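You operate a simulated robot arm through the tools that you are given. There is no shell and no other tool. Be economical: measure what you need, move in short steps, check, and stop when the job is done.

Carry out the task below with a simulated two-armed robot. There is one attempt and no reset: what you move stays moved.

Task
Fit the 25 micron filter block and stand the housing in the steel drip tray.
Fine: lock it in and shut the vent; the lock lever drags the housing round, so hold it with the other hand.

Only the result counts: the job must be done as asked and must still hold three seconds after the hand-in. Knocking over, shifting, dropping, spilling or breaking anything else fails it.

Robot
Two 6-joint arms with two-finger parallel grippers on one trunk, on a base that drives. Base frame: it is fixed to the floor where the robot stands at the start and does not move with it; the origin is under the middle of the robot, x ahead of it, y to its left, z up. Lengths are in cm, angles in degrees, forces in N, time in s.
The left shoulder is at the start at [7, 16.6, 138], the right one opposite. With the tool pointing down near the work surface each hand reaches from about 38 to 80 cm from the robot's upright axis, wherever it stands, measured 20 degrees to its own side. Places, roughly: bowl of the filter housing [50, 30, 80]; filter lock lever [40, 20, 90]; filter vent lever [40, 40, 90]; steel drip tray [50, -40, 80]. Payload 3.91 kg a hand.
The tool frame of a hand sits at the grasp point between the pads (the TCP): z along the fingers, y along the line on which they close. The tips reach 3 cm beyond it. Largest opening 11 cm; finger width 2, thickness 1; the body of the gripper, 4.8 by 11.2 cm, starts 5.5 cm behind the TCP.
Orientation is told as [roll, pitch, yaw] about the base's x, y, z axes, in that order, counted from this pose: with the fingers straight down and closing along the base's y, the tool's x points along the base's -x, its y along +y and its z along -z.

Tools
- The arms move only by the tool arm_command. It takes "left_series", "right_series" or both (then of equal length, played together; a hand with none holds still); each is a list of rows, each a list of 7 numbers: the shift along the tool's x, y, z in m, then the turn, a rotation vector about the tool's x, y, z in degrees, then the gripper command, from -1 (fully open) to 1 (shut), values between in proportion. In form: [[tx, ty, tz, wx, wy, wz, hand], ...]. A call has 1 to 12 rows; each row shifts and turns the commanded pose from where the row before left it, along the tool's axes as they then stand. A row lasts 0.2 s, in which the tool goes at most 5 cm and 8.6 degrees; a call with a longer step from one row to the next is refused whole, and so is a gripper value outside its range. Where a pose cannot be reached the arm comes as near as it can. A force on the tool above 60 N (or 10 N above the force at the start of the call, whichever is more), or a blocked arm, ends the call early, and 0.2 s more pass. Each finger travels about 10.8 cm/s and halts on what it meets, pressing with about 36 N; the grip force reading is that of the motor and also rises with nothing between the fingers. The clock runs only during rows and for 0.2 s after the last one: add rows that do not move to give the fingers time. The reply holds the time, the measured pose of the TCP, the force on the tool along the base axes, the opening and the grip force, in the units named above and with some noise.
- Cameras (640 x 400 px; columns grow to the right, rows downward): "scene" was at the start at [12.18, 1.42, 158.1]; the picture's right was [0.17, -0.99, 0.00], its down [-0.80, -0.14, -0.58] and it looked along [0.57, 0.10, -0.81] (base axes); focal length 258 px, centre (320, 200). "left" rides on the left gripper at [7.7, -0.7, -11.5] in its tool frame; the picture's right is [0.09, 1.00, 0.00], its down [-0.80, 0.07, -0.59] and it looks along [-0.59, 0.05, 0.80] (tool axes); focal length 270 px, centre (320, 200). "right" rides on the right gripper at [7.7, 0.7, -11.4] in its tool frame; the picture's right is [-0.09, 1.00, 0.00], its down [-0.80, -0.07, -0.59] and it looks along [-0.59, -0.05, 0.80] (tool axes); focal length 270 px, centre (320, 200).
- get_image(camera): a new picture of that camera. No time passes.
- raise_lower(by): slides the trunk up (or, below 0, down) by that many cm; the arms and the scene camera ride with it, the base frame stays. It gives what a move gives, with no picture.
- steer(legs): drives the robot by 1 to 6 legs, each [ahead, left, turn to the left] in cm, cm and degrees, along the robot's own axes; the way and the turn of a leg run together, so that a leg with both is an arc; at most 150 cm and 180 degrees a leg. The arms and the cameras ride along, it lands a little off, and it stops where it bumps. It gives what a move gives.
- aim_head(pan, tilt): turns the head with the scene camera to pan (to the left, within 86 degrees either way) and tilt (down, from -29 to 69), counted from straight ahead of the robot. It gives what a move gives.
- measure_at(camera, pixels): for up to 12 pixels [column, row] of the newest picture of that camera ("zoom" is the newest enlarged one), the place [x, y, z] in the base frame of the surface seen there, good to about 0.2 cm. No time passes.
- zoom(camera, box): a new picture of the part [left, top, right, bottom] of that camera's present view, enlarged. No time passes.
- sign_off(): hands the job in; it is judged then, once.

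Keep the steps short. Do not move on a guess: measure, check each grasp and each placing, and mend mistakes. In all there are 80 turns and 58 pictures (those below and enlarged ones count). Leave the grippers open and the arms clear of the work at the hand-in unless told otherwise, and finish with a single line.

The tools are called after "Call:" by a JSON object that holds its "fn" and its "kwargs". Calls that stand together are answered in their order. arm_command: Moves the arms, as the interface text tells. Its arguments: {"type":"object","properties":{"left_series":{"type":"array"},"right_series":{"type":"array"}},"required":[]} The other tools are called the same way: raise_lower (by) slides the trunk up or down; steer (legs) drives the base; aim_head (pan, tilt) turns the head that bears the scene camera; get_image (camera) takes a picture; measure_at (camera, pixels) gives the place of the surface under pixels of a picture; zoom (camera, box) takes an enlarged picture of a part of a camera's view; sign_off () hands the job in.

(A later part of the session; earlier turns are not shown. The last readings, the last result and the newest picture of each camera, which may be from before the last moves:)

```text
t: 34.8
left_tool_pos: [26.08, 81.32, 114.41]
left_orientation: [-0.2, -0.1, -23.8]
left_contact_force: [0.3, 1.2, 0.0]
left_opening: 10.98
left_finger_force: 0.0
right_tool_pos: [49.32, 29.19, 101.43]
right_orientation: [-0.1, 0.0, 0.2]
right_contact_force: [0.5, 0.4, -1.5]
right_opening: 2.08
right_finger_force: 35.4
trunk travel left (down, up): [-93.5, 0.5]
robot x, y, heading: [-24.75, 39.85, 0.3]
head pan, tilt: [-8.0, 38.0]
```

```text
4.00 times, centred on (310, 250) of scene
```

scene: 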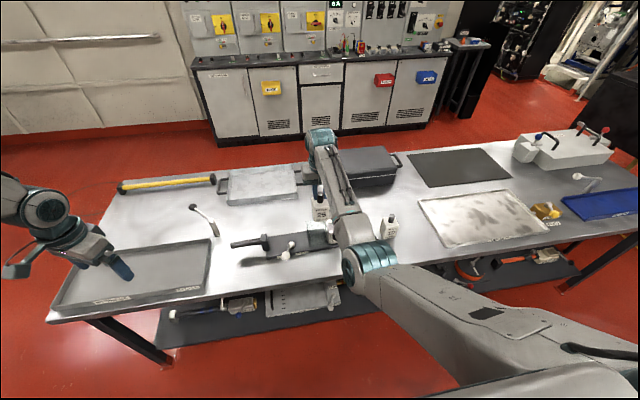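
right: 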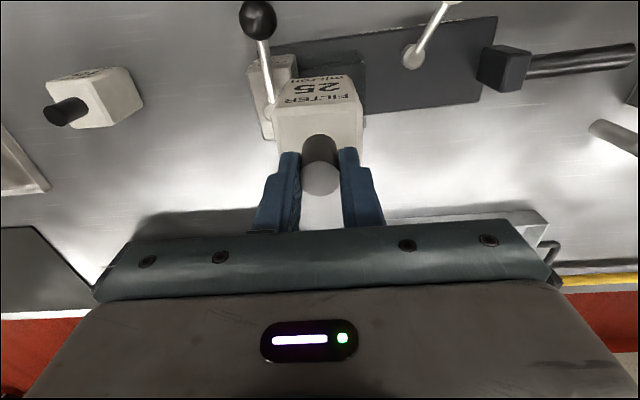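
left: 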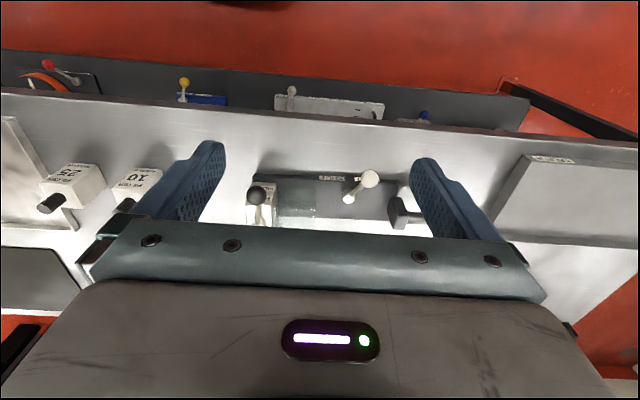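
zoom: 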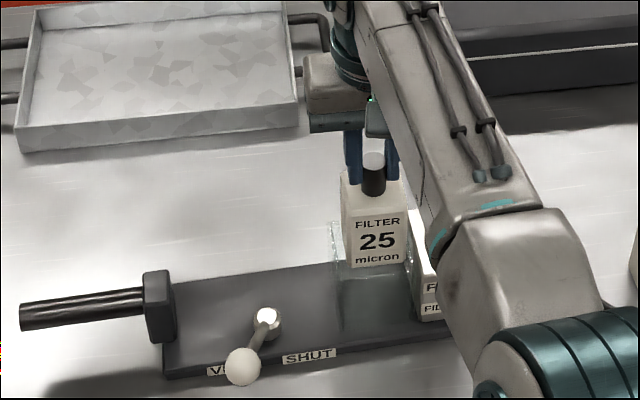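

The block hangs between the glass walls; both views suggest about 0.25 cm more to +y. Shifting and lowering 2.5 cm gently to see whether it enters.

Call:
{"fn": "arm_command", "kwargs": {"right_series": [[0, 0.0025, 0, 0, 0, 0, 1], [0, 0, 0.01, 0, 0, 0, 1], [0, 0, 0.008, 0, 0, 0, 1], [0, 0, 0.007, 0, 0, 0, 1], [0, 0, 0, 0, 0, 0, 1]]}}

Call:
{"fn": "zoom", "kwargs": {"camera": "scene", "box": [280, 220, 360, 290]}}

```text
t: 36.0
left_tool_pos: [26.06, 81.49, 114.48]
left_orientation: [-0.1, 0.0, -23.8]
left_contact_force: [-0.7, -0.5, -0.1]
left_opening: 11.0
left_finger_force: 0.1
right_tool_pos: [49.38, 29.42, 98.88]
right_orientation: [-0.1, 0.1, 0.3]
right_contact_force: [0.5, 0.1, -1.4]
right_opening: 2.05
right_finger_force: 35.6
trunk travel left (down, up): [-93.5, 0.5]
robot x, y, heading: [-25.1, 39.93, -0.0]
head pan, tilt: [-8.0, 38.0]
```

```text
5.71 times, centred on (320, 255) of scene
```

zoom: 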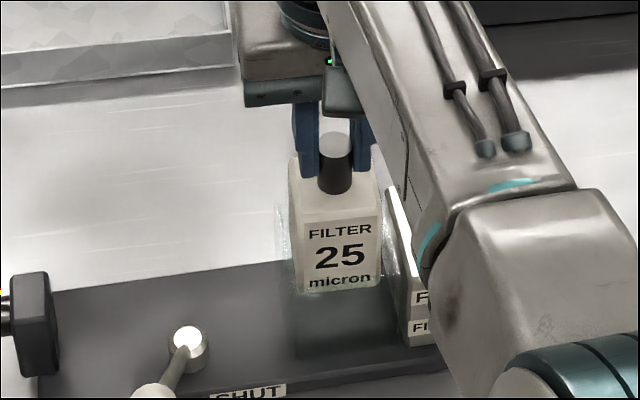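

No contact force and the block bottom (z≈87.6) is below the rim: it is entering. Lowering further.

Call:
{"fn": "arm_command", "kwargs": {"right_series": [[0, 0, 0.015, 0, 0, 0, 1], [0, 0, 0.015, 0, 0, 0, 1], [0, 0, 0.012, 0, 0, 0, 1], [0, 0, 0.006, 0, 0, 0, 1], [0, 0, 0.004, 0, 0, 0, 1], [0, 0, 0, 0, 0, 0, 1]]}}

```text
t: 37.4
left_tool_pos: [26.01, 81.38, 114.52]
left_orientation: [-0.1, -0.1, -23.7]
left_contact_force: [-0.6, -0.1, -0.2]
left_opening: 11.0
left_finger_force: 0.0
right_tool_pos: [49.38, 29.4, 93.65]
right_orientation: [-0.1, 0.0, 0.3]
right_contact_force: [-0.1, -0.2, -1.6]
right_opening: 2.06
right_finger_force: 36.3
trunk travel left (down, up): [-93.5, 0.5]
robot x, y, heading: [-24.77, 40.08, 0.3]
head pan, tilt: [-8.0, 38.0]
```

Still free. Continuing in small steps until it seats.

Call:
{"fn": "arm_command", "kwargs": {"right_series": [[0, 0, 0.003, 0, 0, 0, 1], [0, 0, 0.003, 0, 0, 0, 1], [0, 0, 0.003, 0, 0, 0, 1], [0, 0, 0, 0, 0, 0, 1]]}}

```text
t: 38.4
left_tool_pos: [25.61, 81.45, 114.63]
left_orientation: [-0.1, -0.3, -23.7]
left_contact_force: [-0.7, 0.2, -0.2]
left_opening: 11.01
left_finger_force: 0.0
right_tool_pos: [49.27, 29.52, 93.45]
right_orientation: [-0.1, -0.6, 0.3]
right_contact_force: [4.2, -2.2, 30.7]
right_opening: 2.09
right_finger_force: 35.9
trunk travel left (down, up): [-93.5, 0.5]
robot x, y, heading: [-25.23, 39.94, 0.3]
head pan, tilt: [-8.0, 38.0]
```

It touched down at TCP z≈93.45 with 30 N. I'll relax the push, open to only 4 cm (to clear the lock hub), rise, and look.

Call:
{"fn": "arm_command", "kwargs": {"right_series": [[0, 0, -0.006, 0, 0, 0, 1], [0, 0, 0, 0, 0, 0, 0.3], [0, 0, 0, 0, 0, 0, 0.3], [0, 0, -0.02, 0, 0, 0, 0.3], [0, 0, -0.04, 0, 0, 0, 0.3], [0, 0, -0.04, 0, 0, 0, 0.3], [0, 0.03, 0, 0, 0, 0, 0.3]]}}

Call:
{"fn": "zoom", "kwargs": {"camera": "right", "box": [200, 0, 380, 150]}}

```text
t: 40.0
left_tool_pos: [26.03, 81.55, 114.3]
left_orientation: [-0.2, -0.1, -23.9]
left_contact_force: [-0.2, -0.8, 0.0]
left_opening: 11.0
left_finger_force: 0.2
right_tool_pos: [49.45, 32.56, 103.31]
right_orientation: [-0.1, 0.0, 0.3]
right_contact_force: [-0.5, 0.2, 0.3]
right_opening: 3.85
right_finger_force: 0.1
trunk travel left (down, up): [-93.5, 0.5]
robot x, y, heading: [-25.2, 40.12, 0.5]
head pan, tilt: [-8.0, 38.0]
```

```text
2.67 times, centred on (290, 75) of right
```

zoom: 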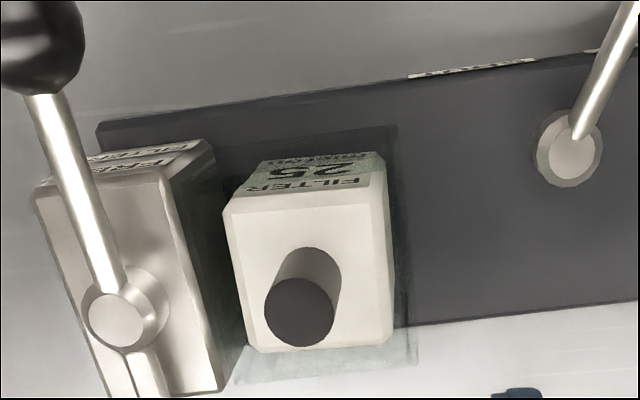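

Call:
{"fn": "measure_at", "kwargs": {"camera": "zoom", "pixels": [[245, 230], [375, 215], [265, 335], [380, 325], [300, 312], [190, 260], [140, 385], [115, 315], [40, 45], [65, 150], [570, 155], [630, 20]]}}

Call:
{"fn": "zoom", "kwargs": {"camera": "scene", "box": [280, 220, 360, 290]}}

```text
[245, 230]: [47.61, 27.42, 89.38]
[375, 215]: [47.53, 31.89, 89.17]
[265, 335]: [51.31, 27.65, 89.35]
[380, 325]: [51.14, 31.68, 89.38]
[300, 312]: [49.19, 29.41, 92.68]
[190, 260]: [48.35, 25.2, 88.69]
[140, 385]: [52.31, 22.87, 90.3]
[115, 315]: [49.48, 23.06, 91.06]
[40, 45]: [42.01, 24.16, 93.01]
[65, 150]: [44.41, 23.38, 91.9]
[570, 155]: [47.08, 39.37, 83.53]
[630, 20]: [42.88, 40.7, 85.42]
```

```text
5.71 times, centred on (320, 255) of scene
```

zoom: 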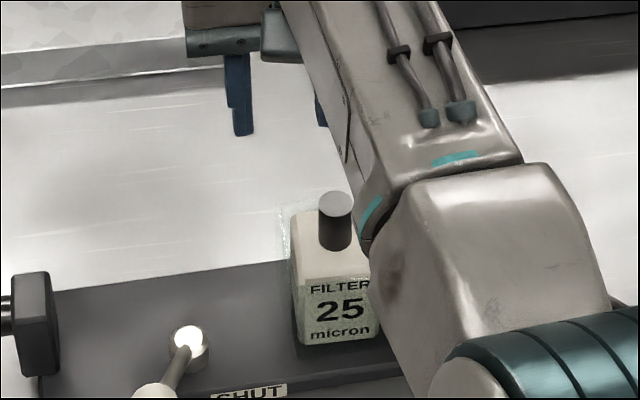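

The block top is level at z≈89.35, which is 7.7 above the plate top: fully seated. Next is the vent, with the free right hand. I'll move it above the vent ball and measure.

Call:
{"fn": "arm_command", "kwargs": {"right_series": [[0.015, 0.03, 0, 0, 0, 0, 0.3], [0.02, 0.03, 0, 0, 0, 0, 0.3], [0.03, 0.02, 0, 0, 0, 0, 0.3], [0.03, 0.01, 0, 0, 0, 0, 0.3], [0, 0, 0, 0, 0, 0, 0.3]]}}

Call:
{"fn": "get_image", "kwargs": {"camera": "right"}}

Call:
{"fn": "zoom", "kwargs": {"camera": "scene", "box": [260, 240, 360, 310]}}

```text
t: 41.2
left_tool_pos: [25.95, 81.62, 114.52]
left_orientation: [0.1, -0.1, -23.8]
left_contact_force: [-0.4, -0.5, -1.6]
left_opening: 10.99
left_finger_force: 0.2
right_tool_pos: [43.26, 36.54, 104.07]
right_orientation: [-2.0, -1.8, -1.2]
right_contact_force: [0.2, 0.3, 0.4]
right_opening: 3.85
right_finger_force: 0.0
right hand out of reach, approached as far as the arm can: row 4
trunk travel left (down, up): [-93.5, 0.5]
robot x, y, heading: [-25.38, 39.93, 0.3]
head pan, tilt: [-8.0, 38.0]
```

```text
22 pictures are left
```

right: 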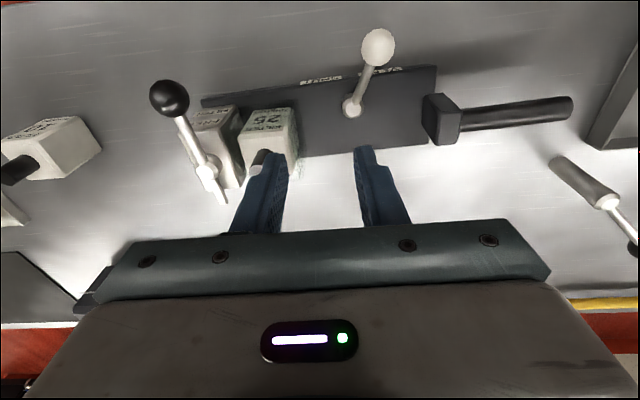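

```text
5.71 times, centred on (310, 275) of scene
```

zoom: 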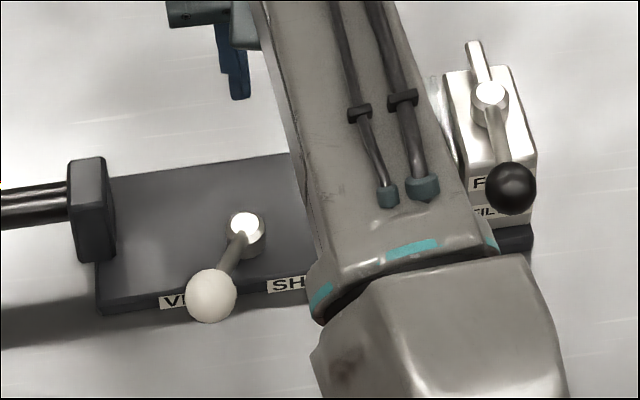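

The right arm presses the torso again when it reaches this far inward, so both arms want a better layout. First I'll try to free the left arm by stretching it fully out over the empty left side, then swinging inward.

Call:
{"fn": "arm_command", "kwargs": {"left_series": [[0, 0, 0, 0, 0, -8, -1], [0, 0, 0, 0, 0, -8, -1], [0, 0, 0, 0, 0, -8, -1], [-0.04, 0.028, 0, 0, 0, 0, -1], [-0.04, 0.028, 0, 0, 0, 0, -1], [-0.04, 0.028, 0, 0, 0, 0, -1], [-0.04, 0.028, 0, 0, 0, 0, -1], [-0.04, 0.02, 0, 0, 0, 0, -1], [-0.04, 0.02, 0, 0, 0, 0, -1], [-0.04, 0.01, 0, 0, 0, 0, -1], [-0.045, 0, 0, 0, 0, 0, -1]]}}

Call:
{"fn": "arm_command", "kwargs": {"left_series": [[0, -0.045, 0, 0, 0, 0, -1], [0, -0.045, 0, 0, 0, 0, -1], [0, -0.045, 0, 0, 0, 0, -1], [0, -0.045, 0, 0, 0, 0, -1], [0, -0.045, 0, 0, 0, 0, -1], [0, -0.045, 0, 0, 0, 0, -1], [0, -0.045, 0, 0, 0, 0, -1], [0, -0.045, 0, 0, 0, 0, -1]]}}

```text
t: 43.6
left_tool_pos: [42.13, 98.73, 117.49]
left_orientation: [0.4, 0.1, 0.3]
left_contact_force: [0.6, 0.1, 0.4]
left_opening: 11.02
left_finger_force: 0.0
left hand out of reach, approached as far as the arm can: row 4, 5, 6, 7, 8, 9, 10, 11
right_tool_pos: [42.73, 36.01, 102.91]
right_orientation: [-2.3, -0.7, -1.5]
right_contact_force: [0.1, -0.5, 0.0]
right_opening: 3.86
right_finger_force: 0.1
trunk travel left (down, up): [-93.5, 0.5]
robot x, y, heading: [-24.68, 39.89, -0.1]
head pan, tilt: [-8.0, 38.0]
```

```text
t: 45.4
left_tool_pos: [25.22, 80.13, 119.79]
left_orientation: [-0.2, -0.2, 0.1]
left_contact_force: [0.1, 0.0, 0.0]
left_opening: 10.97
left_finger_force: 0.1
left hand out of reach, approached as far as the arm can: row 1, 2, 3, 4, 5, 6, 7, 8
right_tool_pos: [42.37, 35.74, 102.76]
right_orientation: [-2.3, -0.7, -1.6]
right_contact_force: [0.3, 0.4, 0.1]
right_opening: 3.85
right_finger_force: 0.0
trunk travel left (down, up): [-93.5, 0.5]
robot x, y, heading: [-25.1, 40.15, 0.1]
head pan, tilt: [-8.0, 38.0]
```

The left arm is strictly limited to bearings of 30° or more with the tool upright, so I'll use a tilted left grip on the handle later. First the vent: I'll drive 15 cm left so the right hand works straight ahead, and yaw the left tool toward +90° meanwhile.

Call:
{"fn": "steer", "kwargs": {"legs": [[0, 15, 0]]}}

Call:
{"fn": "arm_command", "kwargs": {"left_series": [[0, 0, 0, 0, 0, -8.2, -1], [0, 0, 0, 0, 0, -8.2, -1], [0, 0, 0, 0, 0, -8.2, -1], [0, 0, 0, 0, 0, -8.2, -1], [0, 0, 0, 0, 0, -8.2, -1], [0, 0, 0, 0, 0, -8.2, -1], [0, 0, 0, 0, 0, -8.2, -1], [0, 0, 0, 0, 0, -8.2, -1], [0, 0, 0, 0, 0, -8.2, -1], [0, 0, 0, 0, 0, -8.2, -1], [0, 0, 0, 0, 0, -8.0, -1]], "right_series": [[-0.01, -0.04, 0, 0, 0, 0, 0.3], [0, -0.04, 0, 0, 0, 0, 0.3], [0, 0, 0, 0, 0, 0, 0.3], [0, 0, 0, 0, 0, 0, 0.3], [0, 0, 0, 0, 0, 0, 0.3], [0, 0, 0, 0, 0, 0, 0.3], [0, 0, 0, 0, 0, 0, 0.3], [0, 0, 0, 0, 0, 0, 0.3], [0, 0, 0, 0, 0, 0, 0.3], [0, 0, 0, 0, 0, 0, 0.3], [0, 0, 0, 0, 0, 0, 0.3]]}}

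Call:
{"fn": "get_image", "kwargs": {"camera": "right"}}

```text
t: 46.8
left_tool_pos: [25.19, 94.67, 119.86]
left_orientation: [0.0, 0.0, 0.1]
left_contact_force: [0.2, -0.1, 1.0]
left_opening: 11.04
left_finger_force: 0.0
right_tool_pos: [42.5, 50.44, 102.43]
right_orientation: [-2.2, -0.6, -1.6]
right_contact_force: [-0.3, 0.5, -0.5]
right_opening: 3.85
right_finger_force: 0.0
trunk travel left (down, up): [-93.5, 0.5]
robot x, y, heading: [-24.92, 55.17, 0.4]
head pan, tilt: [-8.0, 38.0]
```

```text
t: 49.2
left_tool_pos: [25.16, 94.95, 119.71]
left_orientation: [-0.1, 0.2, 90.3]
left_contact_force: [-0.3, -0.4, 0.5]
left_opening: 10.99
left_finger_force: 0.0
right_tool_pos: [43.13, 42.6, 102.89]
right_orientation: [-2.4, -0.6, -1.5]
right_contact_force: [-0.7, 0.5, -0.6]
right_opening: 3.85
right_finger_force: 0.1
trunk travel left (down, up): [-93.5, 0.5]
robot x, y, heading: [-24.73, 54.54, 0.3]
head pan, tilt: [-8.0, 38.0]
```

```text
20 pictures are left
```

right: 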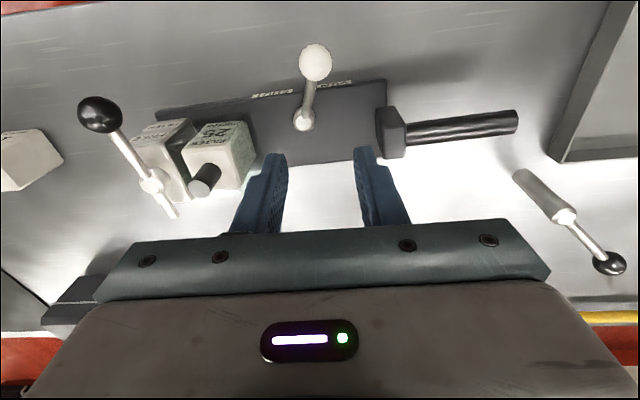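

Call:
{"fn": "measure_at", "kwargs": {"camera": "right", "pixels": [[315, 62], [302, 55], [329, 62], [315, 78], [303, 122], [253, 96], [293, 91], [318, 86], [350, 82], [420, 133], [515, 122], [430, 121]]}}

```text
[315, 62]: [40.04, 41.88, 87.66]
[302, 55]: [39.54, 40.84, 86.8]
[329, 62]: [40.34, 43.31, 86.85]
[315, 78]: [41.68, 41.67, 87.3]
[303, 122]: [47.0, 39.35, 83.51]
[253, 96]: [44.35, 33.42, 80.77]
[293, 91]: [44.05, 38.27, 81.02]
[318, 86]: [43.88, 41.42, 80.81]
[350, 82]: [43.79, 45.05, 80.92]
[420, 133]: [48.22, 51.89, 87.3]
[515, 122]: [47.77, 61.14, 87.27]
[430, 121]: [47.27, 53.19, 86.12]
```

Ball centre is about [40.3, 42.0, 86.4], hub [47, 39.35]; VENT and SHUT labels lie symmetric about the hub. I'll straighten the right hand, open to about 4.6 cm, and lower it to straddle the ball.

Call:
{"fn": "arm_command", "kwargs": {"right_series": [[0.014, -0.003, 0, -2.4, 0.6, -1.5, 0.16], [0.014, -0.003, 0.02, 0, 0, 0, 0.16], [0, 0, 0.04, 0, 0, 0, 0.16], [0, 0, 0.03, 0, 0, 0, 0.16], [0, 0, 0, 0, 0, 0, 0.16]]}}

Call:
{"fn": "get_image", "kwargs": {"camera": "right"}}

```text
t: 50.4
left_tool_pos: [25.2, 95.11, 119.67]
left_orientation: [-0.1, 0.2, 90.1]
left_contact_force: [0.5, -0.1, -0.7]
left_opening: 11.02
left_finger_force: 0.2
right_tool_pos: [40.31, 42.19, 93.86]
right_orientation: [-0.1, 0.0, -0.1]
right_contact_force: [-0.1, -1.1, 1.2]
right_opening: 4.59
right_finger_force: 0.0
trunk travel left (down, up): [-93.5, 0.5]
robot x, y, heading: [-25.44, 54.88, 0.1]
head pan, tilt: [-8.0, 38.0]
```

```text
19 pictures are left
```

right: 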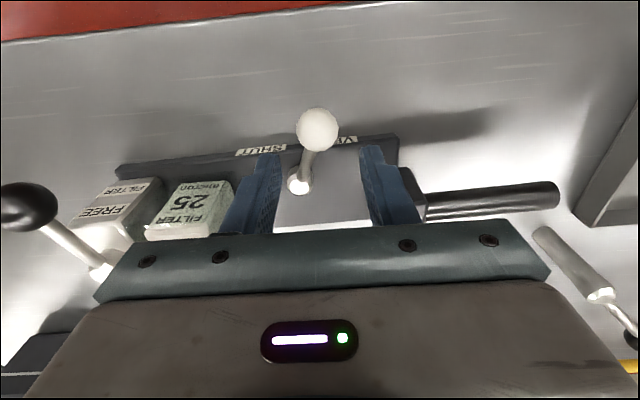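

Aligned. Lowering to the ball and moving it toward SHUT (-y) in small steps.

Call:
{"fn": "arm_command", "kwargs": {"right_series": [[0, 0, 0.035, 0, 0, 0, 0.16], [0, 0, 0.035, 0, 0, 0, 0.16], [0.003, -0.01, 0, 0, 0, 0, 0.16], [0.002, -0.01, 0, 0, 0, 0, 0.16], [0, -0.01, 0, 0, 0, 0, 0.16], [0, -0.01, 0, 0, 0, 0, 0.16], [-0.002, -0.01, 0, 0, 0, 0, 0.16], [-0.002, -0.008, 0, 0, 0, 0, 0.16], [0, 0, 0, 0, 0, 0, 0.16]]}}

Call:
{"fn": "get_image", "kwargs": {"camera": "right"}}

```text
t: 52.4
left_tool_pos: [25.23, 95.0, 119.76]
left_orientation: [-0.1, 0.2, 90.0]
left_contact_force: [-0.7, 0.3, 0.3]
left_opening: 11.0
left_finger_force: 0.1
right_tool_pos: [40.41, 36.21, 86.74]
right_orientation: [0.0, 0.0, 0.0]
right_contact_force: [-0.8, 1.1, 0.5]
right_opening: 4.62
right_finger_force: 0.3
trunk travel left (down, up): [-93.5, 0.5]
robot x, y, heading: [-24.92, 54.6, 0.4]
head pan, tilt: [-8.0, 38.0]
```

```text
18 pictures are left
```

right: 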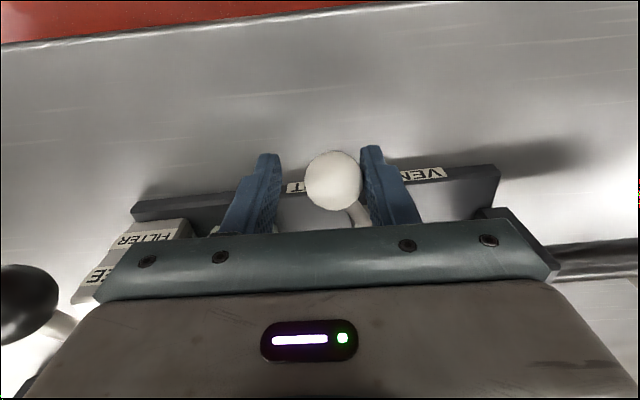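

The ball follows the finger with almost no force. Continuing until a stop is felt or it stands over SHUT.

Call:
{"fn": "arm_command", "kwargs": {"right_series": [[-0.003, -0.006, 0, 0, 0, 0, 0.16], [-0.003, -0.006, 0, 0, 0, 0, 0.16], [0, 0, 0, 0, 0, 0, 0.16]]}}

Call:
{"fn": "zoom", "kwargs": {"camera": "scene", "box": [290, 230, 400, 310]}}

```text
t: 53.2
left_tool_pos: [25.16, 95.04, 119.68]
left_orientation: [-0.2, 0.2, 90.1]
left_contact_force: [0.1, 0.3, -0.6]
left_opening: 10.99
left_finger_force: 0.0
right_tool_pos: [40.89, 35.09, 86.81]
right_orientation: [-0.1, 0.0, -0.1]
right_contact_force: [0.3, 0.5, 0.1]
right_opening: 4.62
right_finger_force: 0.2
trunk travel left (down, up): [-93.5, 0.5]
robot x, y, heading: [-24.92, 54.61, 0.4]
head pan, tilt: [-8.0, 38.0]
```

```text
5.00 times, centred on (345, 270) of scene
```

zoom: 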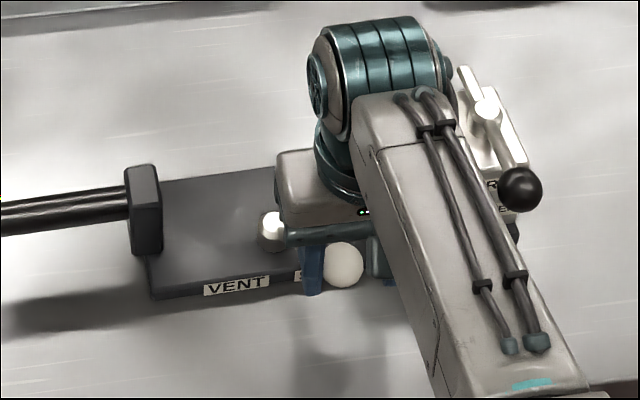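

Call:
{"fn": "arm_command", "kwargs": {"right_series": [[-0.003, -0.005, 0, 0, 0, 0, 0.16], [-0.004, -0.005, 0, 0, 0, 0, 0.16], [0, 0, 0, 0, 0, 0, 0.16]]}}

```text
t: 54.0
left_tool_pos: [25.2, 95.08, 119.66]
left_orientation: [-0.1, 0.1, 90.2]
left_contact_force: [0.3, -0.2, -0.1]
left_opening: 10.99
left_finger_force: 0.1
right_tool_pos: [41.56, 34.09, 86.94]
right_orientation: [-0.1, -0.1, -0.1]
right_contact_force: [-0.1, 2.2, -0.3]
right_opening: 4.75
right_finger_force: 2.1
trunk travel left (down, up): [-93.5, 0.5]
robot x, y, heading: [-25.05, 54.6, 0.1]
head pan, tilt: [-8.0, 38.0]
```

Resistance begins (2 N, finger pushed back a bit), likely the stop. One more small nudge, then look.

Call:
{"fn": "arm_command", "kwargs": {"right_series": [[-0.002, -0.003, 0, 0, 0, 0, 0.16], [0, 0, 0, 0, 0, 0, 0.16]]}}

Call:
{"fn": "get_image", "kwargs": {"camera": "right"}}

```text
t: 54.6
left_tool_pos: [25.23, 95.09, 119.79]
left_orientation: [-0.1, 0.1, 90.1]
left_contact_force: [-0.3, -0.5, -0.2]
left_opening: 10.98
left_finger_force: 0.0
right_tool_pos: [41.73, 33.68, 86.89]
right_orientation: [0.1, 0.1, -0.1]
right_contact_force: [-3.0, 4.1, -0.1]
right_opening: 4.82
right_finger_force: 2.1
trunk travel left (down, up): [-93.5, 0.5]
robot x, y, heading: [-25.14, 54.87, 0.3]
head pan, tilt: [-8.0, 38.0]
```

```text
16 pictures are left
```

right: 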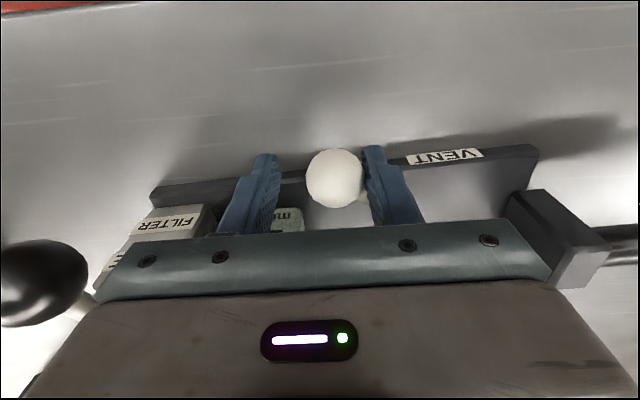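

The vent reached its stop over SHUT. I'll back off and raise the right hand, and test how a 48° tilt frees the left arm (it is in open air at z 119).

Call:
{"fn": "arm_command", "kwargs": {"left_series": [[0, 0, 0, 0, 8, 0, -1], [0, 0, 0, 0, 8, 0, -1], [0, 0, 0, 0, 8, 0, -1], [0, 0, 0, 0, 8, 0, -1], [0, 0, 0, 0, 8, 0, -1], [0, 0, 0, 0, 8, 0, -1], [0.027, 0, 0.03, 0, 0, 0, -1], [0.027, 0, 0.03, 0, 0, 0, -1], [0.027, 0, 0.03, 0, 0, 0, -1], [0.027, 0, 0.03, 0, 0, 0, -1]], "right_series": [[0, 0.004, 0, 0, 0, 0, 0.16], [0, 0, -0.03, 0, 0, 0, 0.16], [0, 0, -0.04, 0, 0, 0, 0.16], [0, 0, -0.04, 0, 0, 0, 0.16], [0, 0, -0.03, 0, 0, 0, 0.16], [0, 0, 0, 0, 0, 0, 0.16], [0, 0, 0, 0, 0, 0, 0.16], [0, 0, 0, 0, 0, 0, 0.16], [0, 0, 0, 0, 0, 0, 0.16], [0, 0, 0, 0, 0, 0, 0.16]]}}

```text
t: 56.8
left_tool_pos: [14.75, 83.61, 123.38]
left_orientation: [-0.2, 48.2, 90.1]
left_contact_force: [0.3, -0.7, 0.2]
left_opening: 11.0
left_finger_force: 0.1
left hand out of reach, approached as far as the arm can: row 4, 5, 6, 7, 8, 9, 10
right_tool_pos: [41.75, 34.09, 100.86]
right_orientation: [0.1, 0.0, -0.1]
right_contact_force: [-0.6, -0.5, 0.4]
right_opening: 4.63
right_finger_force: 0.0
trunk travel left (down, up): [-93.5, 0.5]
robot x, y, heading: [-24.94, 54.86, 0.2]
head pan, tilt: [-8.0, 38.0]
```

The tilt helps somewhat. The geometry favours turning the robot about 25° right so the handle lies nearer the left arm and the lock ahead of the right. All tips stay above z 97 during this drive.

Call:
{"fn": "steer", "kwargs": {"legs": [[9.9, -9.2, 0], [0, 0, -25]]}}

Call:
{"fn": "arm_command", "kwargs": {"left_series": [[0, 0, 0, 5.1, 0, -4.6, -1], [0, 0, 0, 5.1, 0, -4.6, -1], [0, 0, 0, 5.1, 0, -4.6, -1], [0, 0, 0, 5.1, 0, -4.6, -1], [0, 0, 0, 0, 0, 0, -1]]}}

```text
t: 59.4
left_tool_pos: [33.12, 55.11, 123.35]
left_orientation: [-0.3, 48.2, 64.9]
left_contact_force: [0.5, -0.4, 0.1]
left_opening: 11.02
left_finger_force: 0.0
right_tool_pos: [36.47, -1.36, 100.95]
right_orientation: [0.0, 0.1, -25.3]
right_contact_force: [-0.2, 0.8, -0.5]
right_opening: 4.6
right_finger_force: 0.0
trunk travel left (down, up): [-93.5, 0.5]
robot x, y, heading: [-15.33, 45.8, -24.9]
head pan, tilt: [-8.0, 38.0]
```

```text
t: 60.6
left_tool_pos: [34.17, 53.32, 123.14]
left_orientation: [-0.1, 48.1, 92.6]
left_contact_force: [0.1, 0.1, 0.2]
left_opening: 10.98
left_finger_force: 0.0
left hand out of reach, approached as far as the arm can: row 3, 4
right_tool_pos: [36.56, -1.41, 100.79]
right_orientation: [-0.1, 0.0, -25.2]
right_contact_force: [-0.4, -1.1, -0.4]
right_opening: 4.61
right_finger_force: 0.1
trunk travel left (down, up): [-93.5, 0.5]
robot x, y, heading: [-15.42, 45.82, -25.2]
head pan, tilt: [-8.0, 38.0]
```

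Left hand now points down and inward at 48°, fingers closing across the handle. Moving it to a pre-grasp about 12 cm back from the handle.

Call:
{"fn": "arm_command", "kwargs": {"left_series": [[-0.0384, -0.0179, 0.0116, 0, 0, 0, -1], [-0.0384, -0.0179, 0.0116, 0, 0, 0, -1], [-0.0384, -0.0179, 0.0116, 0, 0, 0, -1], [-0.0384, -0.0179, 0.0116, 0, 0, 0, -1], [-0.0384, -0.0179, 0.0116, 0, 0, 0, -1], [-0.0384, -0.0179, 0.0116, 0, 0, 0, -1], [-0.0384, -0.0179, 0.0116, 0, 0, 0, -1], [-0.0384, -0.0179, 0.0116, 0, 0, 0, -1], [0, 0, 0, 0, 0, 0, -1]]}}

```text
t: 62.6
left_tool_pos: [45.49, 70.3, 97.17]
left_orientation: [-0.1, 48.1, 92.4]
left_contact_force: [-0.6, 0.8, 1.3]
left_opening: 11.01
left_finger_force: 0.1
left hand out of reach, approached as far as the arm can: row 3, 4, 5, 6
right_tool_pos: [36.52, -1.7, 100.86]
right_orientation: [0.0, 0.1, -25.4]
right_contact_force: [-0.5, 0.0, 0.3]
right_opening: 4.63
right_finger_force: 0.1
trunk travel left (down, up): [-93.5, 0.5]
robot x, y, heading: [-15.25, 45.25, -25.3]
head pan, tilt: [-8.0, 38.0]
```

Call:
{"fn": "arm_command", "kwargs": {"left_series": [[0, -0.019, 0.02, 0, 0, 0, -1], [0, 0, 0.035, 0, 0, 0, -1], [0, 0, 0.035, 0, 0, 0, -1], [-0.003, 0, 0.035, 0, 0, 0, -1], [0, 0, 0, 0, 0, 0, -1]]}}

Call:
{"fn": "aim_head", "kwargs": {"pan": 28, "tilt": 45}}

Call:
{"fn": "get_image", "kwargs": {"camera": "scene"}}

```text
t: 63.8
left_tool_pos: [47.77, 61.43, 88.8]
left_orientation: [0.1, 48.1, 92.4]
left_contact_force: [0.6, 0.0, 0.4]
left_opening: 11.01
left_finger_force: 0.1
right_tool_pos: [36.5, -1.44, 100.88]
right_orientation: [-0.1, 0.0, -25.3]
right_contact_force: [-0.9, -0.6, -0.7]
right_opening: 4.64
right_finger_force: 0.1
trunk travel left (down, up): [-93.5, 0.5]
robot x, y, heading: [-15.32, 45.51, -24.6]
head pan, tilt: [-8.0, 38.0]
```

```text
t: 64.8
left_tool_pos: [47.76, 61.43, 88.67]
left_orientation: [0.1, 48.2, 92.3]
left_contact_force: [-0.4, -0.1, -0.4]
left_opening: 11.02
left_finger_force: 0.0
right_tool_pos: [36.63, -1.5, 100.87]
right_orientation: [0.1, 0.1, -25.3]
right_contact_force: [-0.7, 0.1, -0.1]
right_opening: 4.61
right_finger_force: 0.0
trunk travel left (down, up): [-93.5, 0.5]
robot x, y, heading: [-15.08, 45.41, -24.8]
head pan, tilt: [28.0, 45.0]
```

```text
15 pictures are left
```

scene: 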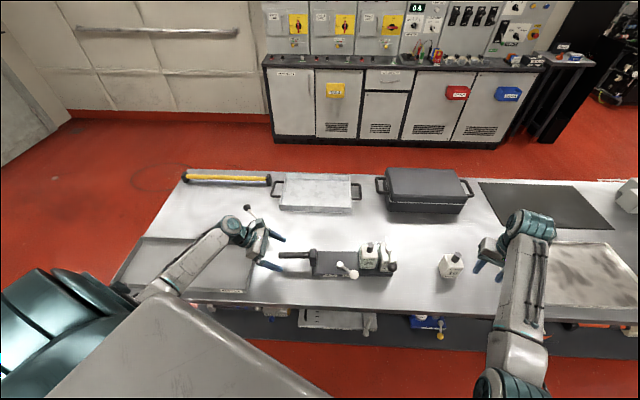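

The left arm has slipped into a better posture and reaches freely. Advancing the last 3.6 cm so the bar lies between the fingers.

Call:
{"fn": "arm_command", "kwargs": {"left_series": [[0, -0.001, 0.018, 0, 0, 0, -1], [0, 0, 0.018, 0, 0, 0, -1], [0, 0, 0, 0, 0, 0, -1]]}}

Call:
{"fn": "zoom", "kwargs": {"camera": "scene", "box": [220, 210, 420, 310]}}

```text
t: 65.6
left_tool_pos: [48.01, 58.89, 86.26]
left_orientation: [0.0, 48.2, 92.3]
left_contact_force: [0.3, 0.0, -0.1]
left_opening: 10.99
left_finger_force: 0.0
right_tool_pos: [36.55, -1.37, 100.91]
right_orientation: [0.0, 0.1, -25.3]
right_contact_force: [-0.7, 0.1, -0.2]
right_opening: 4.61
right_finger_force: 0.1
trunk travel left (down, up): [-93.5, 0.5]
robot x, y, heading: [-15.32, 45.65, -24.9]
head pan, tilt: [28.0, 45.0]
```

```text
3.20 times, centred on (320, 260) of scene
```

zoom: 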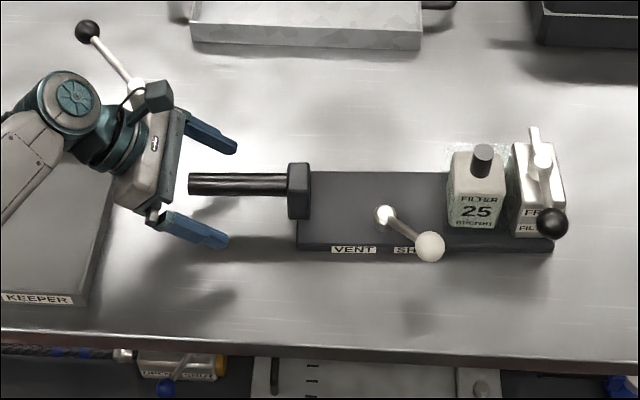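

The bar is centred between the fingers. I'll slide 1.8 cm farther along it for a fuller grip, then close.

Call:
{"fn": "arm_command", "kwargs": {"left_series": [[0.012, 0, 0.0135, 0, 0, 0, -1], [0, 0, 0, 0, 0, 0, 0], [0, 0, 0, 0, 0, 0, 1], [0, 0, 0, 0, 0, 0, 1], [0, 0, 0, 0, 0, 0, 1], [0, 0, 0, 0, 0, 0, 1]]}}

Call:
{"fn": "zoom", "kwargs": {"camera": "scene", "box": [220, 210, 420, 310]}}

```text
t: 67.0
left_tool_pos: [47.94, 57.07, 86.2]
left_orientation: [0.0, 48.2, 92.4]
left_contact_force: [2.1, 0.3, 2.7]
left_opening: 2.57
left_finger_force: 36.4
right_tool_pos: [36.58, -1.46, 100.87]
right_orientation: [0.0, -0.1, -25.3]
right_contact_force: [-0.6, 0.1, -0.1]
right_opening: 4.62
right_finger_force: 0.1
trunk travel left (down, up): [-93.5, 0.5]
robot x, y, heading: [-15.18, 45.56, -25.0]
head pan, tilt: [28.0, 45.0]
```

```text
3.20 times, centred on (320, 260) of scene
```

zoom: 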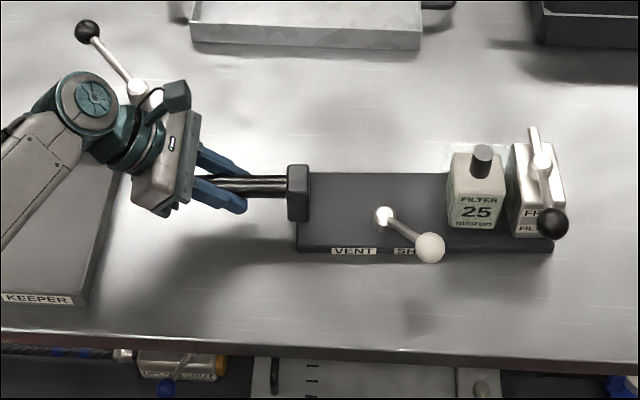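

Handle gripped (2.57 cm), housing unmoved. Measuring the lock lever from this view.

Call:
{"fn": "measure_at", "kwargs": {"camera": "zoom", "pixels": [[553, 221], [540, 221], [566, 223], [553, 208], [540, 162], [534, 135], [546, 185], [430, 246], [384, 214], [482, 155], [485, 180], [552, 245]]}}

```text
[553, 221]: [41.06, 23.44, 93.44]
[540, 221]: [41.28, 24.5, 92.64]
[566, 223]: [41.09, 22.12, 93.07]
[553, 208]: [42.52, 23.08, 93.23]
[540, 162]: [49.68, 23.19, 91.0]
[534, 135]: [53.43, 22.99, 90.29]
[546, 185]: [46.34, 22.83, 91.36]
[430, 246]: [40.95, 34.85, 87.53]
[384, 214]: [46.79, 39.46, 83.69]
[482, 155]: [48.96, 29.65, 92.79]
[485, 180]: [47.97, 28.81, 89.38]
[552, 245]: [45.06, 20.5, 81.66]
```

Lock ball centre is about [41.8, 23.1, 92.3], hub [49.6, 23.1], radius 7.8; it must swing from -x to -y. Bringing the right hand above the ball at tip height 98.

Call:
{"fn": "arm_command", "kwargs": {"right_series": [[0.008, 0.035, 0, 0, 0, 0, 0.16], [0.008, 0.035, 0, 0, 0, 0, 0.16], [0.008, 0.035, 0, 0, 0, 0, 0.16], [0.008, 0.035, 0, 0, 0, 0, 0.16], [0.008, 0.035, 0, 0, 0, 0, 0.16], [0.008, 0.035, 0, 0, 0, 0, 0.16], [0.009, 0.034, 0, 0, 0, 0, 0.16], [0, 0, 0, 0, 0, 0, 0.16]]}}

```text
t: 68.8
left_tool_pos: [47.9, 57.07, 86.36]
left_orientation: [-0.2, 48.3, 92.4]
left_contact_force: [2.8, 1.0, 4.5]
left_opening: 2.58
left_finger_force: 35.4
right_tool_pos: [41.17, 11.4, 97.86]
right_orientation: [-4.1, 0.0, -28.1]
right_contact_force: [0.6, -0.8, 0.0]
right_opening: 4.63
right_finger_force: 0.0
right hand out of reach, approached as far as the arm can: row 6, 7
trunk travel left (down, up): [-93.5, 0.5]
robot x, y, heading: [-14.91, 45.83, -25.0]
head pan, tilt: [28.0, 45.0]
```

The right stops at inward 9 cm, and the left is now freer. So I'll release, turn the robot 10° left with a small shift, and re-grip. First I'll check the loose item near the left gripper (zoom 87,30 to 150,95) so nothing touches it.

Call:
{"fn": "measure_at", "kwargs": {"camera": "zoom", "pixels": [[87, 30], [110, 55], [133, 88], [150, 92], [60, 85], [100, 100], [183, 95]]}}

Call:
{"fn": "arm_command", "kwargs": {"left_series": [[0, 0, 0, 0, 0, 0, -1], [0, 0, 0, 0, 0, 0, -1], [0, 0, 0, 0, 0, 0, -1], [0.026, 0, -0.023, 0, 0, 0, -1], [0.03, 0, -0.027, 0, 0, 0, -1], [0.03, 0, -0.027, 0, 0, 0, -1], [0.03, 0, -0.027, 0, 0, 0, -1]], "right_series": [[0, -0.02, -0.01, 0, 0, 0, 0.16], [0, -0.03, 0, -4, 0, -2.8, 0.16], [0, -0.03, 0, 0, 0, 0, 0.16], [0, 0, 0, 0, 0, 0, 0.16], [0, 0, 0, 0, 0, 0, 0.16], [0, 0, 0, 0, 0, 0, 0.16], [0, 0, 0, 0, 0, 0, 0.16]]}}

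```text
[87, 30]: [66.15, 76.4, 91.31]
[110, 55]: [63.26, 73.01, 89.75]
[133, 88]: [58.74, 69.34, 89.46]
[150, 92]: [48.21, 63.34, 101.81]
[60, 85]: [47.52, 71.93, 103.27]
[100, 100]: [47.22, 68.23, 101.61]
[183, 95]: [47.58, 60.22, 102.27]
```

```text
t: 70.4
left_tool_pos: [47.85, 57.14, 101.9]
left_orientation: [0.1, 48.2, 92.6]
left_contact_force: [0.4, -0.3, -0.2]
left_opening: 11.01
left_finger_force: 0.1
right_tool_pos: [39.61, 10.12, 100.26]
right_orientation: [4.2, 0.0, -22.6]
right_contact_force: [-0.1, -0.3, -0.4]
right_opening: 4.62
right_finger_force: 0.1
trunk travel left (down, up): [-93.5, 0.5]
robot x, y, heading: [-15.02, 45.87, -25.3]
head pan, tilt: [28.0, 45.0]
```

Call:
{"fn": "steer", "kwargs": {"legs": [[-2.1, 5.4, 0], [0, 0, 10]]}}

Call:
{"fn": "arm_command", "kwargs": {"right_series": [[0.0, 0, 0, 4.2, 0, 0, 0.16], [0, 0, 0, 0, 0, 0, 0.16]]}}

```text
t: 72.1
left_tool_pos: [45.36, 73.39, 101.9]
left_orientation: [-0.1, 48.1, 102.4]
left_contact_force: [-0.1, 0.3, 0.5]
left_opening: 11.0
left_finger_force: 0.0
right_tool_pos: [45.23, 25.66, 100.14]
right_orientation: [4.2, 0.0, -12.6]
right_contact_force: [-0.4, -0.3, 0.1]
right_opening: 4.6
right_finger_force: 0.0
trunk travel left (down, up): [-93.5, 0.5]
robot x, y, heading: [-14.97, 51.25, -15.0]
head pan, tilt: [28.0, 45.0]
```

```text
t: 72.7
left_tool_pos: [45.33, 73.54, 101.93]
left_orientation: [-0.1, 48.1, 102.4]
left_contact_force: [-0.4, -0.1, -0.2]
left_opening: 10.99
left_finger_force: 0.1
right_tool_pos: [45.38, 25.86, 100.2]
right_orientation: [-0.3, -0.1, -12.5]
right_contact_force: [0.0, -0.2, -0.4]
right_opening: 4.64
right_finger_force: 0.0
trunk travel left (down, up): [-93.5, 0.5]
robot x, y, heading: [-14.89, 51.64, -15.1]
head pan, tilt: [28.0, 45.0]
```

Left: re-aligning yaw and approaching the handle again along its finger direction.

Call:
{"fn": "arm_command", "kwargs": {"left_series": [[0, 0, 0, -3.7, 0, 3.3, -1], [0, 0, 0, -3.7, 0, 3.3, -1], [-0.003, -0.019, 0.02, 0, 0, 0, -1], [-0.004, 0, 0.035, 0, 0, 0, -1], [0, 0, 0.035, 0, 0, 0, -1], [0, 0, 0.035, 0, 0, 0, -1], [0, 0, 0.035, 0, 0, 0, -1], [0, 0, 0.03, 0, 0, 0, -1], [0, 0, 0, 0, 0, 0, -1]]}}

```text
t: 74.7
left_tool_pos: [47.85, 60.15, 88.71]
left_orientation: [0.0, 48.3, 92.5]
left_contact_force: [0.2, 0.0, 0.6]
left_opening: 10.98
left_finger_force: 0.0
right_tool_pos: [45.47, 25.98, 100.24]
right_orientation: [-0.3, -0.1, -12.6]
right_contact_force: [0.9, 0.0, 0.1]
right_opening: 4.63
right_finger_force: 0.1
trunk travel left (down, up): [-93.5, 0.5]
robot x, y, heading: [-14.7, 51.51, -15.2]
head pan, tilt: [28.0, 45.0]
```

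Call:
{"fn": "arm_command", "kwargs": {"left_series": [[0.001, 0, 0.02, 0, 0, 0, -1], [0.001, -0.001, 0.019, 0, 0, 0, -1], [0, 0, 0, 0, 0, 0, 0], [0, 0, 0, 0, 0, 0, 1], [0, 0, 0, 0, 0, 0, 1], [0, 0, 0, 0, 0, 0, 1], [0, 0, 0, 0, 0, 0, 1]], "right_series": [[0.015, -0.018, 0, 0, 0, 0, 0.16], [0.014, -0.017, 0, 0, 0, 0, 0.16], [0, 0, 0, 0, 0, -8, 0.16], [0, 0, 0, 0, 0, -8, 0.16], [0, 0, 0, 0, 0, -8, 0.16], [0, 0, 0, 0, 0, -8, 0.16], [0, 0, 0, 0, 0, 0, 0.16]]}}

Call:
{"fn": "zoom", "kwargs": {"camera": "scene", "box": [220, 200, 420, 320]}}

```text
t: 76.3
left_tool_pos: [47.98, 56.91, 86.19]
left_orientation: [0.0, 48.1, 92.5]
left_contact_force: [-2.3, 2.4, -0.1]
left_opening: 2.55
left_finger_force: 36.4
right_tool_pos: [41.79, 23.28, 100.25]
right_orientation: [-0.1, 0.1, 19.6]
right_contact_force: [0.3, 0.0, 0.0]
right_opening: 4.62
right_finger_force: 0.0
trunk travel left (down, up): [-93.5, 0.5]
robot x, y, heading: [-14.91, 51.19, -15.2]
head pan, tilt: [28.0, 45.0]
```

```text
3.20 times, centred on (320, 260) of scene
```

zoom: 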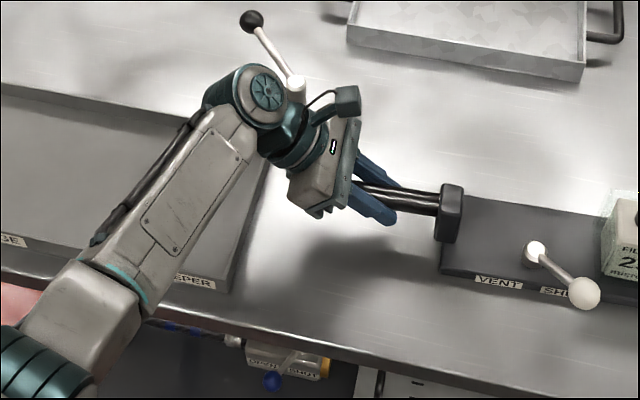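

Both hands are in place without strain. Lowering the right hand over the lock ball and turning it the first half (about 45°) while the left holds.

Call:
{"fn": "arm_command", "kwargs": {"left_series": [[0, 0, 0, 0, 0, 0, 1], [0, 0, 0, 0, 0, 0, 1], [0, 0, 0, 0, 0, 0, 1], [0, 0, 0, 0, 0, 0, 1], [0, 0, 0, 0, 0, 0, 1], [0, 0, 0, 0, 0, 0, 1], [0, 0, 0, 0, 0, 0, 1], [0, 0, 0, 0, 0, 0, 1], [0, 0, 0, 0, 0, 0, 1], [0, 0, 0, 0, 0, 0, 1]], "right_series": [[0, 0, 0.04, 0, 0, 0, 0.16], [0, 0, 0.038, 0, 0, 0, 0.16], [0, 0, 0, 0, 0, 0, 0.16], [0.0028, -0.0098, 0, 0, 0, -4, 0.16], [0.0022, -0.01, 0, 0, 0, -4, 0.16], [0.0016, -0.0101, 0, 0, 0, -4, 0.16], [0.001, -0.0102, 0, 0, 0, -4, 0.16], [0.0003, -0.0102, 0, 0, 0, -4, 0.16], [-0.0003, -0.0102, 0, 0, 0, -4, 0.16], [0, 0, 0, 0, 0, 0, 0.16]]}}

Call:
{"fn": "get_image", "kwargs": {"camera": "right"}}

```text
t: 78.5
left_tool_pos: [48.12, 56.89, 86.28]
left_orientation: [-0.1, 48.2, 92.5]
left_contact_force: [2.9, -2.2, 0.6]
left_opening: 2.59
left_finger_force: 35.8
right_tool_pos: [43.99, 17.56, 92.41]
right_orientation: [-0.2, 0.1, 43.4]
right_contact_force: [-3.5, 0.5, -0.7]
right_opening: 4.78
right_finger_force: 1.2
trunk travel left (down, up): [-93.5, 0.5]
robot x, y, heading: [-14.99, 51.04, -14.8]
head pan, tilt: [28.0, 45.0]
```

```text
11 pictures are left
```

right: 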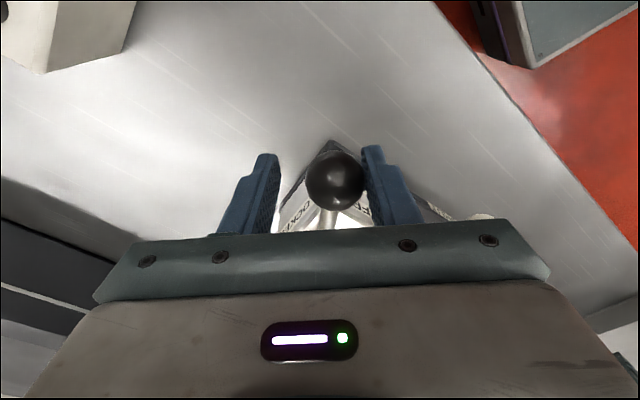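

The ball follows with about 3.5 N. Continuing the second half.

Call:
{"fn": "arm_command", "kwargs": {"left_series": [[0, 0, 0, 0, 0, 0, 1], [0, 0, 0, 0, 0, 0, 1], [0, 0, 0, 0, 0, 0, 1], [0, 0, 0, 0, 0, 0, 1], [0, 0, 0, 0, 0, 0, 1], [0, 0, 0, 0, 0, 0, 1], [0, 0, 0, 0, 0, 0, 1]], "right_series": [[-0.001, -0.0102, 0, 0, 0, -4, 0.16], [-0.0016, -0.0101, 0, 0, 0, -4, 0.16], [-0.0022, -0.01, 0, 0, 0, -4, 0.16], [-0.0028, -0.0098, 0, 0, 0, -4, 0.16], [-0.0034, -0.0096, 0, 0, 0, -4, 0.16], [-0.004, -0.0094, 0, 0, 0, -4, 0.16], [0, 0, 0, 0, 0, 0, 0.16]]}}

```text
t: 80.1
left_tool_pos: [48.08, 56.98, 86.18]
left_orientation: [0.1, 48.3, 92.6]
left_contact_force: [1.8, -0.4, -0.3]
left_opening: 2.59
left_finger_force: 35.4
right_tool_pos: [49.68, 15.37, 92.43]
right_orientation: [-0.2, 0.2, 67.5]
right_contact_force: [-2.4, 0.7, 0.0]
right_opening: 4.75
right_finger_force: 1.1
trunk travel left (down, up): [-93.5, 0.5]
robot x, y, heading: [-14.62, 51.17, -15.1]
head pan, tilt: [28.0, 45.0]
```

TCP is at 90°, the ball trails by about 7°. Nudging on in half steps until the stop is felt.

Call:
{"fn": "arm_command", "kwargs": {"right_series": [[-0.0021, -0.0045, 0, 0, 0, -3, 0.16], [-0.0022, -0.0045, 0, 0, 0, -3, 0.16], [0, 0, 0, 0, 0, 0, 0.16]]}}

Call:
{"fn": "get_image", "kwargs": {"camera": "right"}}

```text
t: 80.9
left_tool_pos: [48.06, 56.95, 86.17]
left_orientation: [0.0, 48.2, 92.6]
left_contact_force: [2.1, -0.6, 0.0]
left_opening: 2.64
left_finger_force: 36.5
right_tool_pos: [50.58, 15.34, 92.4]
right_orientation: [-0.1, 0.2, 73.5]
right_contact_force: [-3.8, 0.4, 0.1]
right_opening: 4.81
right_finger_force: 2.0
trunk travel left (down, up): [-93.5, 0.5]
robot x, y, heading: [-14.98, 51.45, -14.9]
head pan, tilt: [28.0, 45.0]
```

```text
10 pictures are left
```

right: 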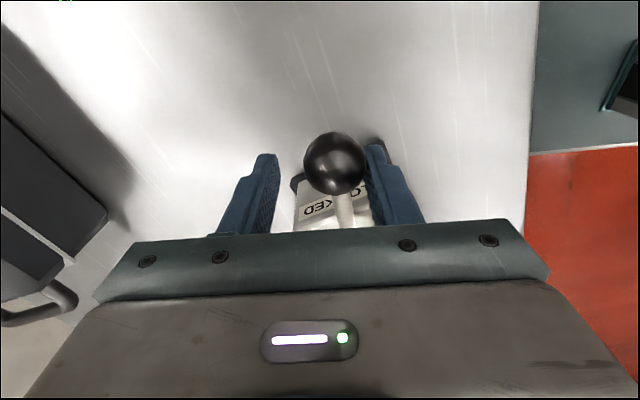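

The rod stands over LOCKED. One more nudge to be sure it's at the stop.

Call:
{"fn": "arm_command", "kwargs": {"right_series": [[-0.002, -0.0045, 0, 0, 0, 0, 0.16], [-0.002, -0.004, 0, 0, 0, 0, 0.16], [0, 0, 0, 0, 0, 0, 0.16]]}}

```text
t: 81.7
left_tool_pos: [48.08, 56.93, 86.24]
left_orientation: [0.0, 48.2, 92.6]
left_contact_force: [3.0, -1.0, -0.1]
left_opening: 2.73
left_finger_force: 36.1
right_tool_pos: [51.49, 15.6, 92.37]
right_orientation: [-0.1, 0.3, 73.4]
right_contact_force: [-5.7, 1.2, 0.4]
right_opening: 4.9
right_finger_force: 2.3
trunk travel left (down, up): [-93.5, 0.5]
robot x, y, heading: [-14.98, 51.38, -15.2]
head pan, tilt: [28.0, 45.0]
```

Force rises and the left grip feels the torque, so it is at the stop. Backing off, raising the right hand, and checking with the head turned to the lock.

Call:
{"fn": "arm_command", "kwargs": {"right_series": [[0.004, 0.009, 0, 0, 0, 0, 0.16], [0, 0, -0.03, 0, 0, 0, 0.16], [0, 0, -0.04, 0, 0, 0, 0.16], [0, 0, -0.03, 0, 0, 0, 0.16]]}}

Call:
{"fn": "aim_head", "kwargs": {"pan": 5, "tilt": 42}}

Call:
{"fn": "get_image", "kwargs": {"camera": "scene"}}

```text
t: 82.7
left_tool_pos: [48.1, 57.02, 86.31]
left_orientation: [0.0, 48.1, 92.6]
left_contact_force: [2.2, 0.7, -0.1]
left_opening: 2.69
left_finger_force: 35.6
right_tool_pos: [50.7, 15.59, 102.44]
right_orientation: [-0.1, 0.2, 73.5]
right_contact_force: [0.5, -0.4, 0.5]
right_opening: 4.63
right_finger_force: 0.0
trunk travel left (down, up): [-93.5, 0.5]
robot x, y, heading: [-14.57, 51.21, -15.2]
head pan, tilt: [28.0, 45.0]
```

```text
t: 83.5
left_tool_pos: [48.1, 57.08, 86.06]
left_orientation: [-0.1, 48.1, 92.6]
left_contact_force: [4.2, 0.8, 0.2]
left_opening: 2.62
left_finger_force: 35.8
right_tool_pos: [50.47, 15.37, 102.38]
right_orientation: [0.0, 0.1, 73.5]
right_contact_force: [0.1, 0.3, 0.7]
right_opening: 4.63
right_finger_force: 0.0
trunk travel left (down, up): [-93.5, 0.5]
robot x, y, heading: [-14.92, 51.5, -15.2]
head pan, tilt: [5.0, 42.0]
```

```text
9 pictures are left
```

scene: 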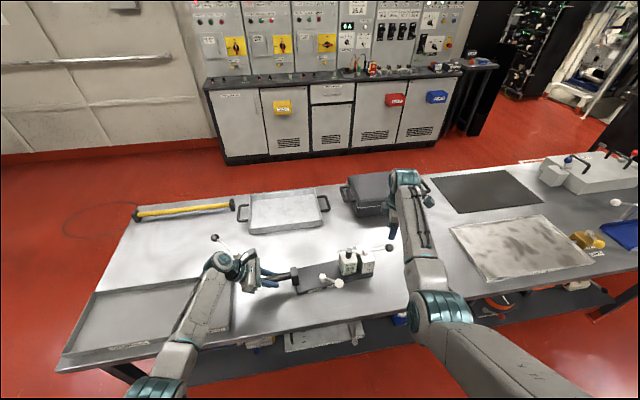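

The lock ball is at (388,248), over the -y side. Measuring the post, plate and lever for a two-handed lift.

Call:
{"fn": "zoom", "kwargs": {"camera": "scene", "box": [280, 230, 400, 305]}}

```text
5.33 times, centred on (340, 268) of scene
```

zoom: 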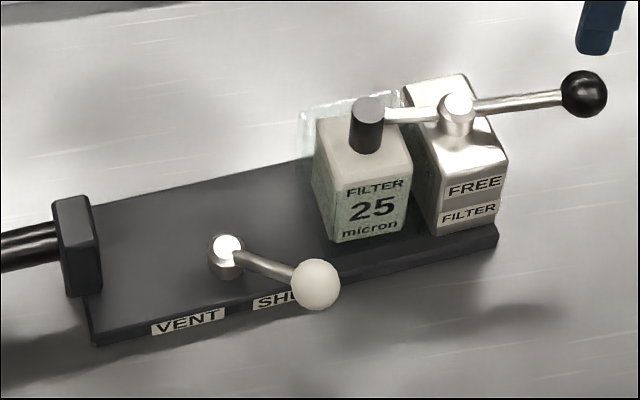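

Call:
{"fn": "measure_at", "kwargs": {"camera": "zoom", "pixels": [[583, 92], [456, 108], [400, 113], [440, 150], [500, 150], [432, 82], [466, 77], [470, 200], [98, 340], [490, 245], [320, 280], [225, 245]]}}

```text
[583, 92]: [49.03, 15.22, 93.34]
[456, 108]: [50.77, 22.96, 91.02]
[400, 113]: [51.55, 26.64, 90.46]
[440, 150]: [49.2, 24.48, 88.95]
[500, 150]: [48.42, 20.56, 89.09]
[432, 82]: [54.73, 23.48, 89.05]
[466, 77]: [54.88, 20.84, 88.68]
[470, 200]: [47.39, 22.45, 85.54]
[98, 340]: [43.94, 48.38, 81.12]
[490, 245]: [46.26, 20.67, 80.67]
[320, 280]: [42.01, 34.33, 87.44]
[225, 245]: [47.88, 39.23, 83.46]
```

The tongue seems about 15° short of square to the housing. I'll check closely whether it touches the knob.

Call:
{"fn": "zoom", "kwargs": {"camera": "scene", "box": [336, 242, 384, 272]}}

```text
13.33 times, centred on (360, 257) of scene
```

zoom: 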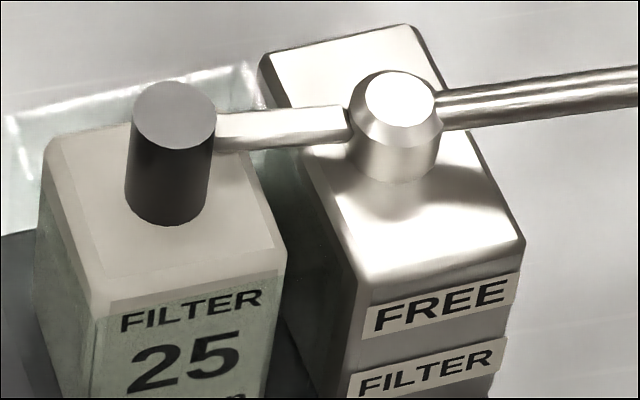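

Call:
{"fn": "measure_at", "kwargs": {"camera": "zoom", "pixels": [[173, 115], [230, 120], [330, 115], [330, 140], [225, 148], [393, 100], [600, 85], [600, 105], [60, 160], [130, 130], [240, 250], [120, 285]]}}

```text
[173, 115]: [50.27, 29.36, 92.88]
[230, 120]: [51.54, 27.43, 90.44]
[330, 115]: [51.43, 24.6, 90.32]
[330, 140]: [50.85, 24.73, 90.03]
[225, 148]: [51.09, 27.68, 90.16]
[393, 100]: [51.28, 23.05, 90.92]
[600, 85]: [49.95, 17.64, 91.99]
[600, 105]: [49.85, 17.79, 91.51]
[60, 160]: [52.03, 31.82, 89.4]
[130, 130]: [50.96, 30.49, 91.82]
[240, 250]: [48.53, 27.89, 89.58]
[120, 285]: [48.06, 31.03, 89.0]
```

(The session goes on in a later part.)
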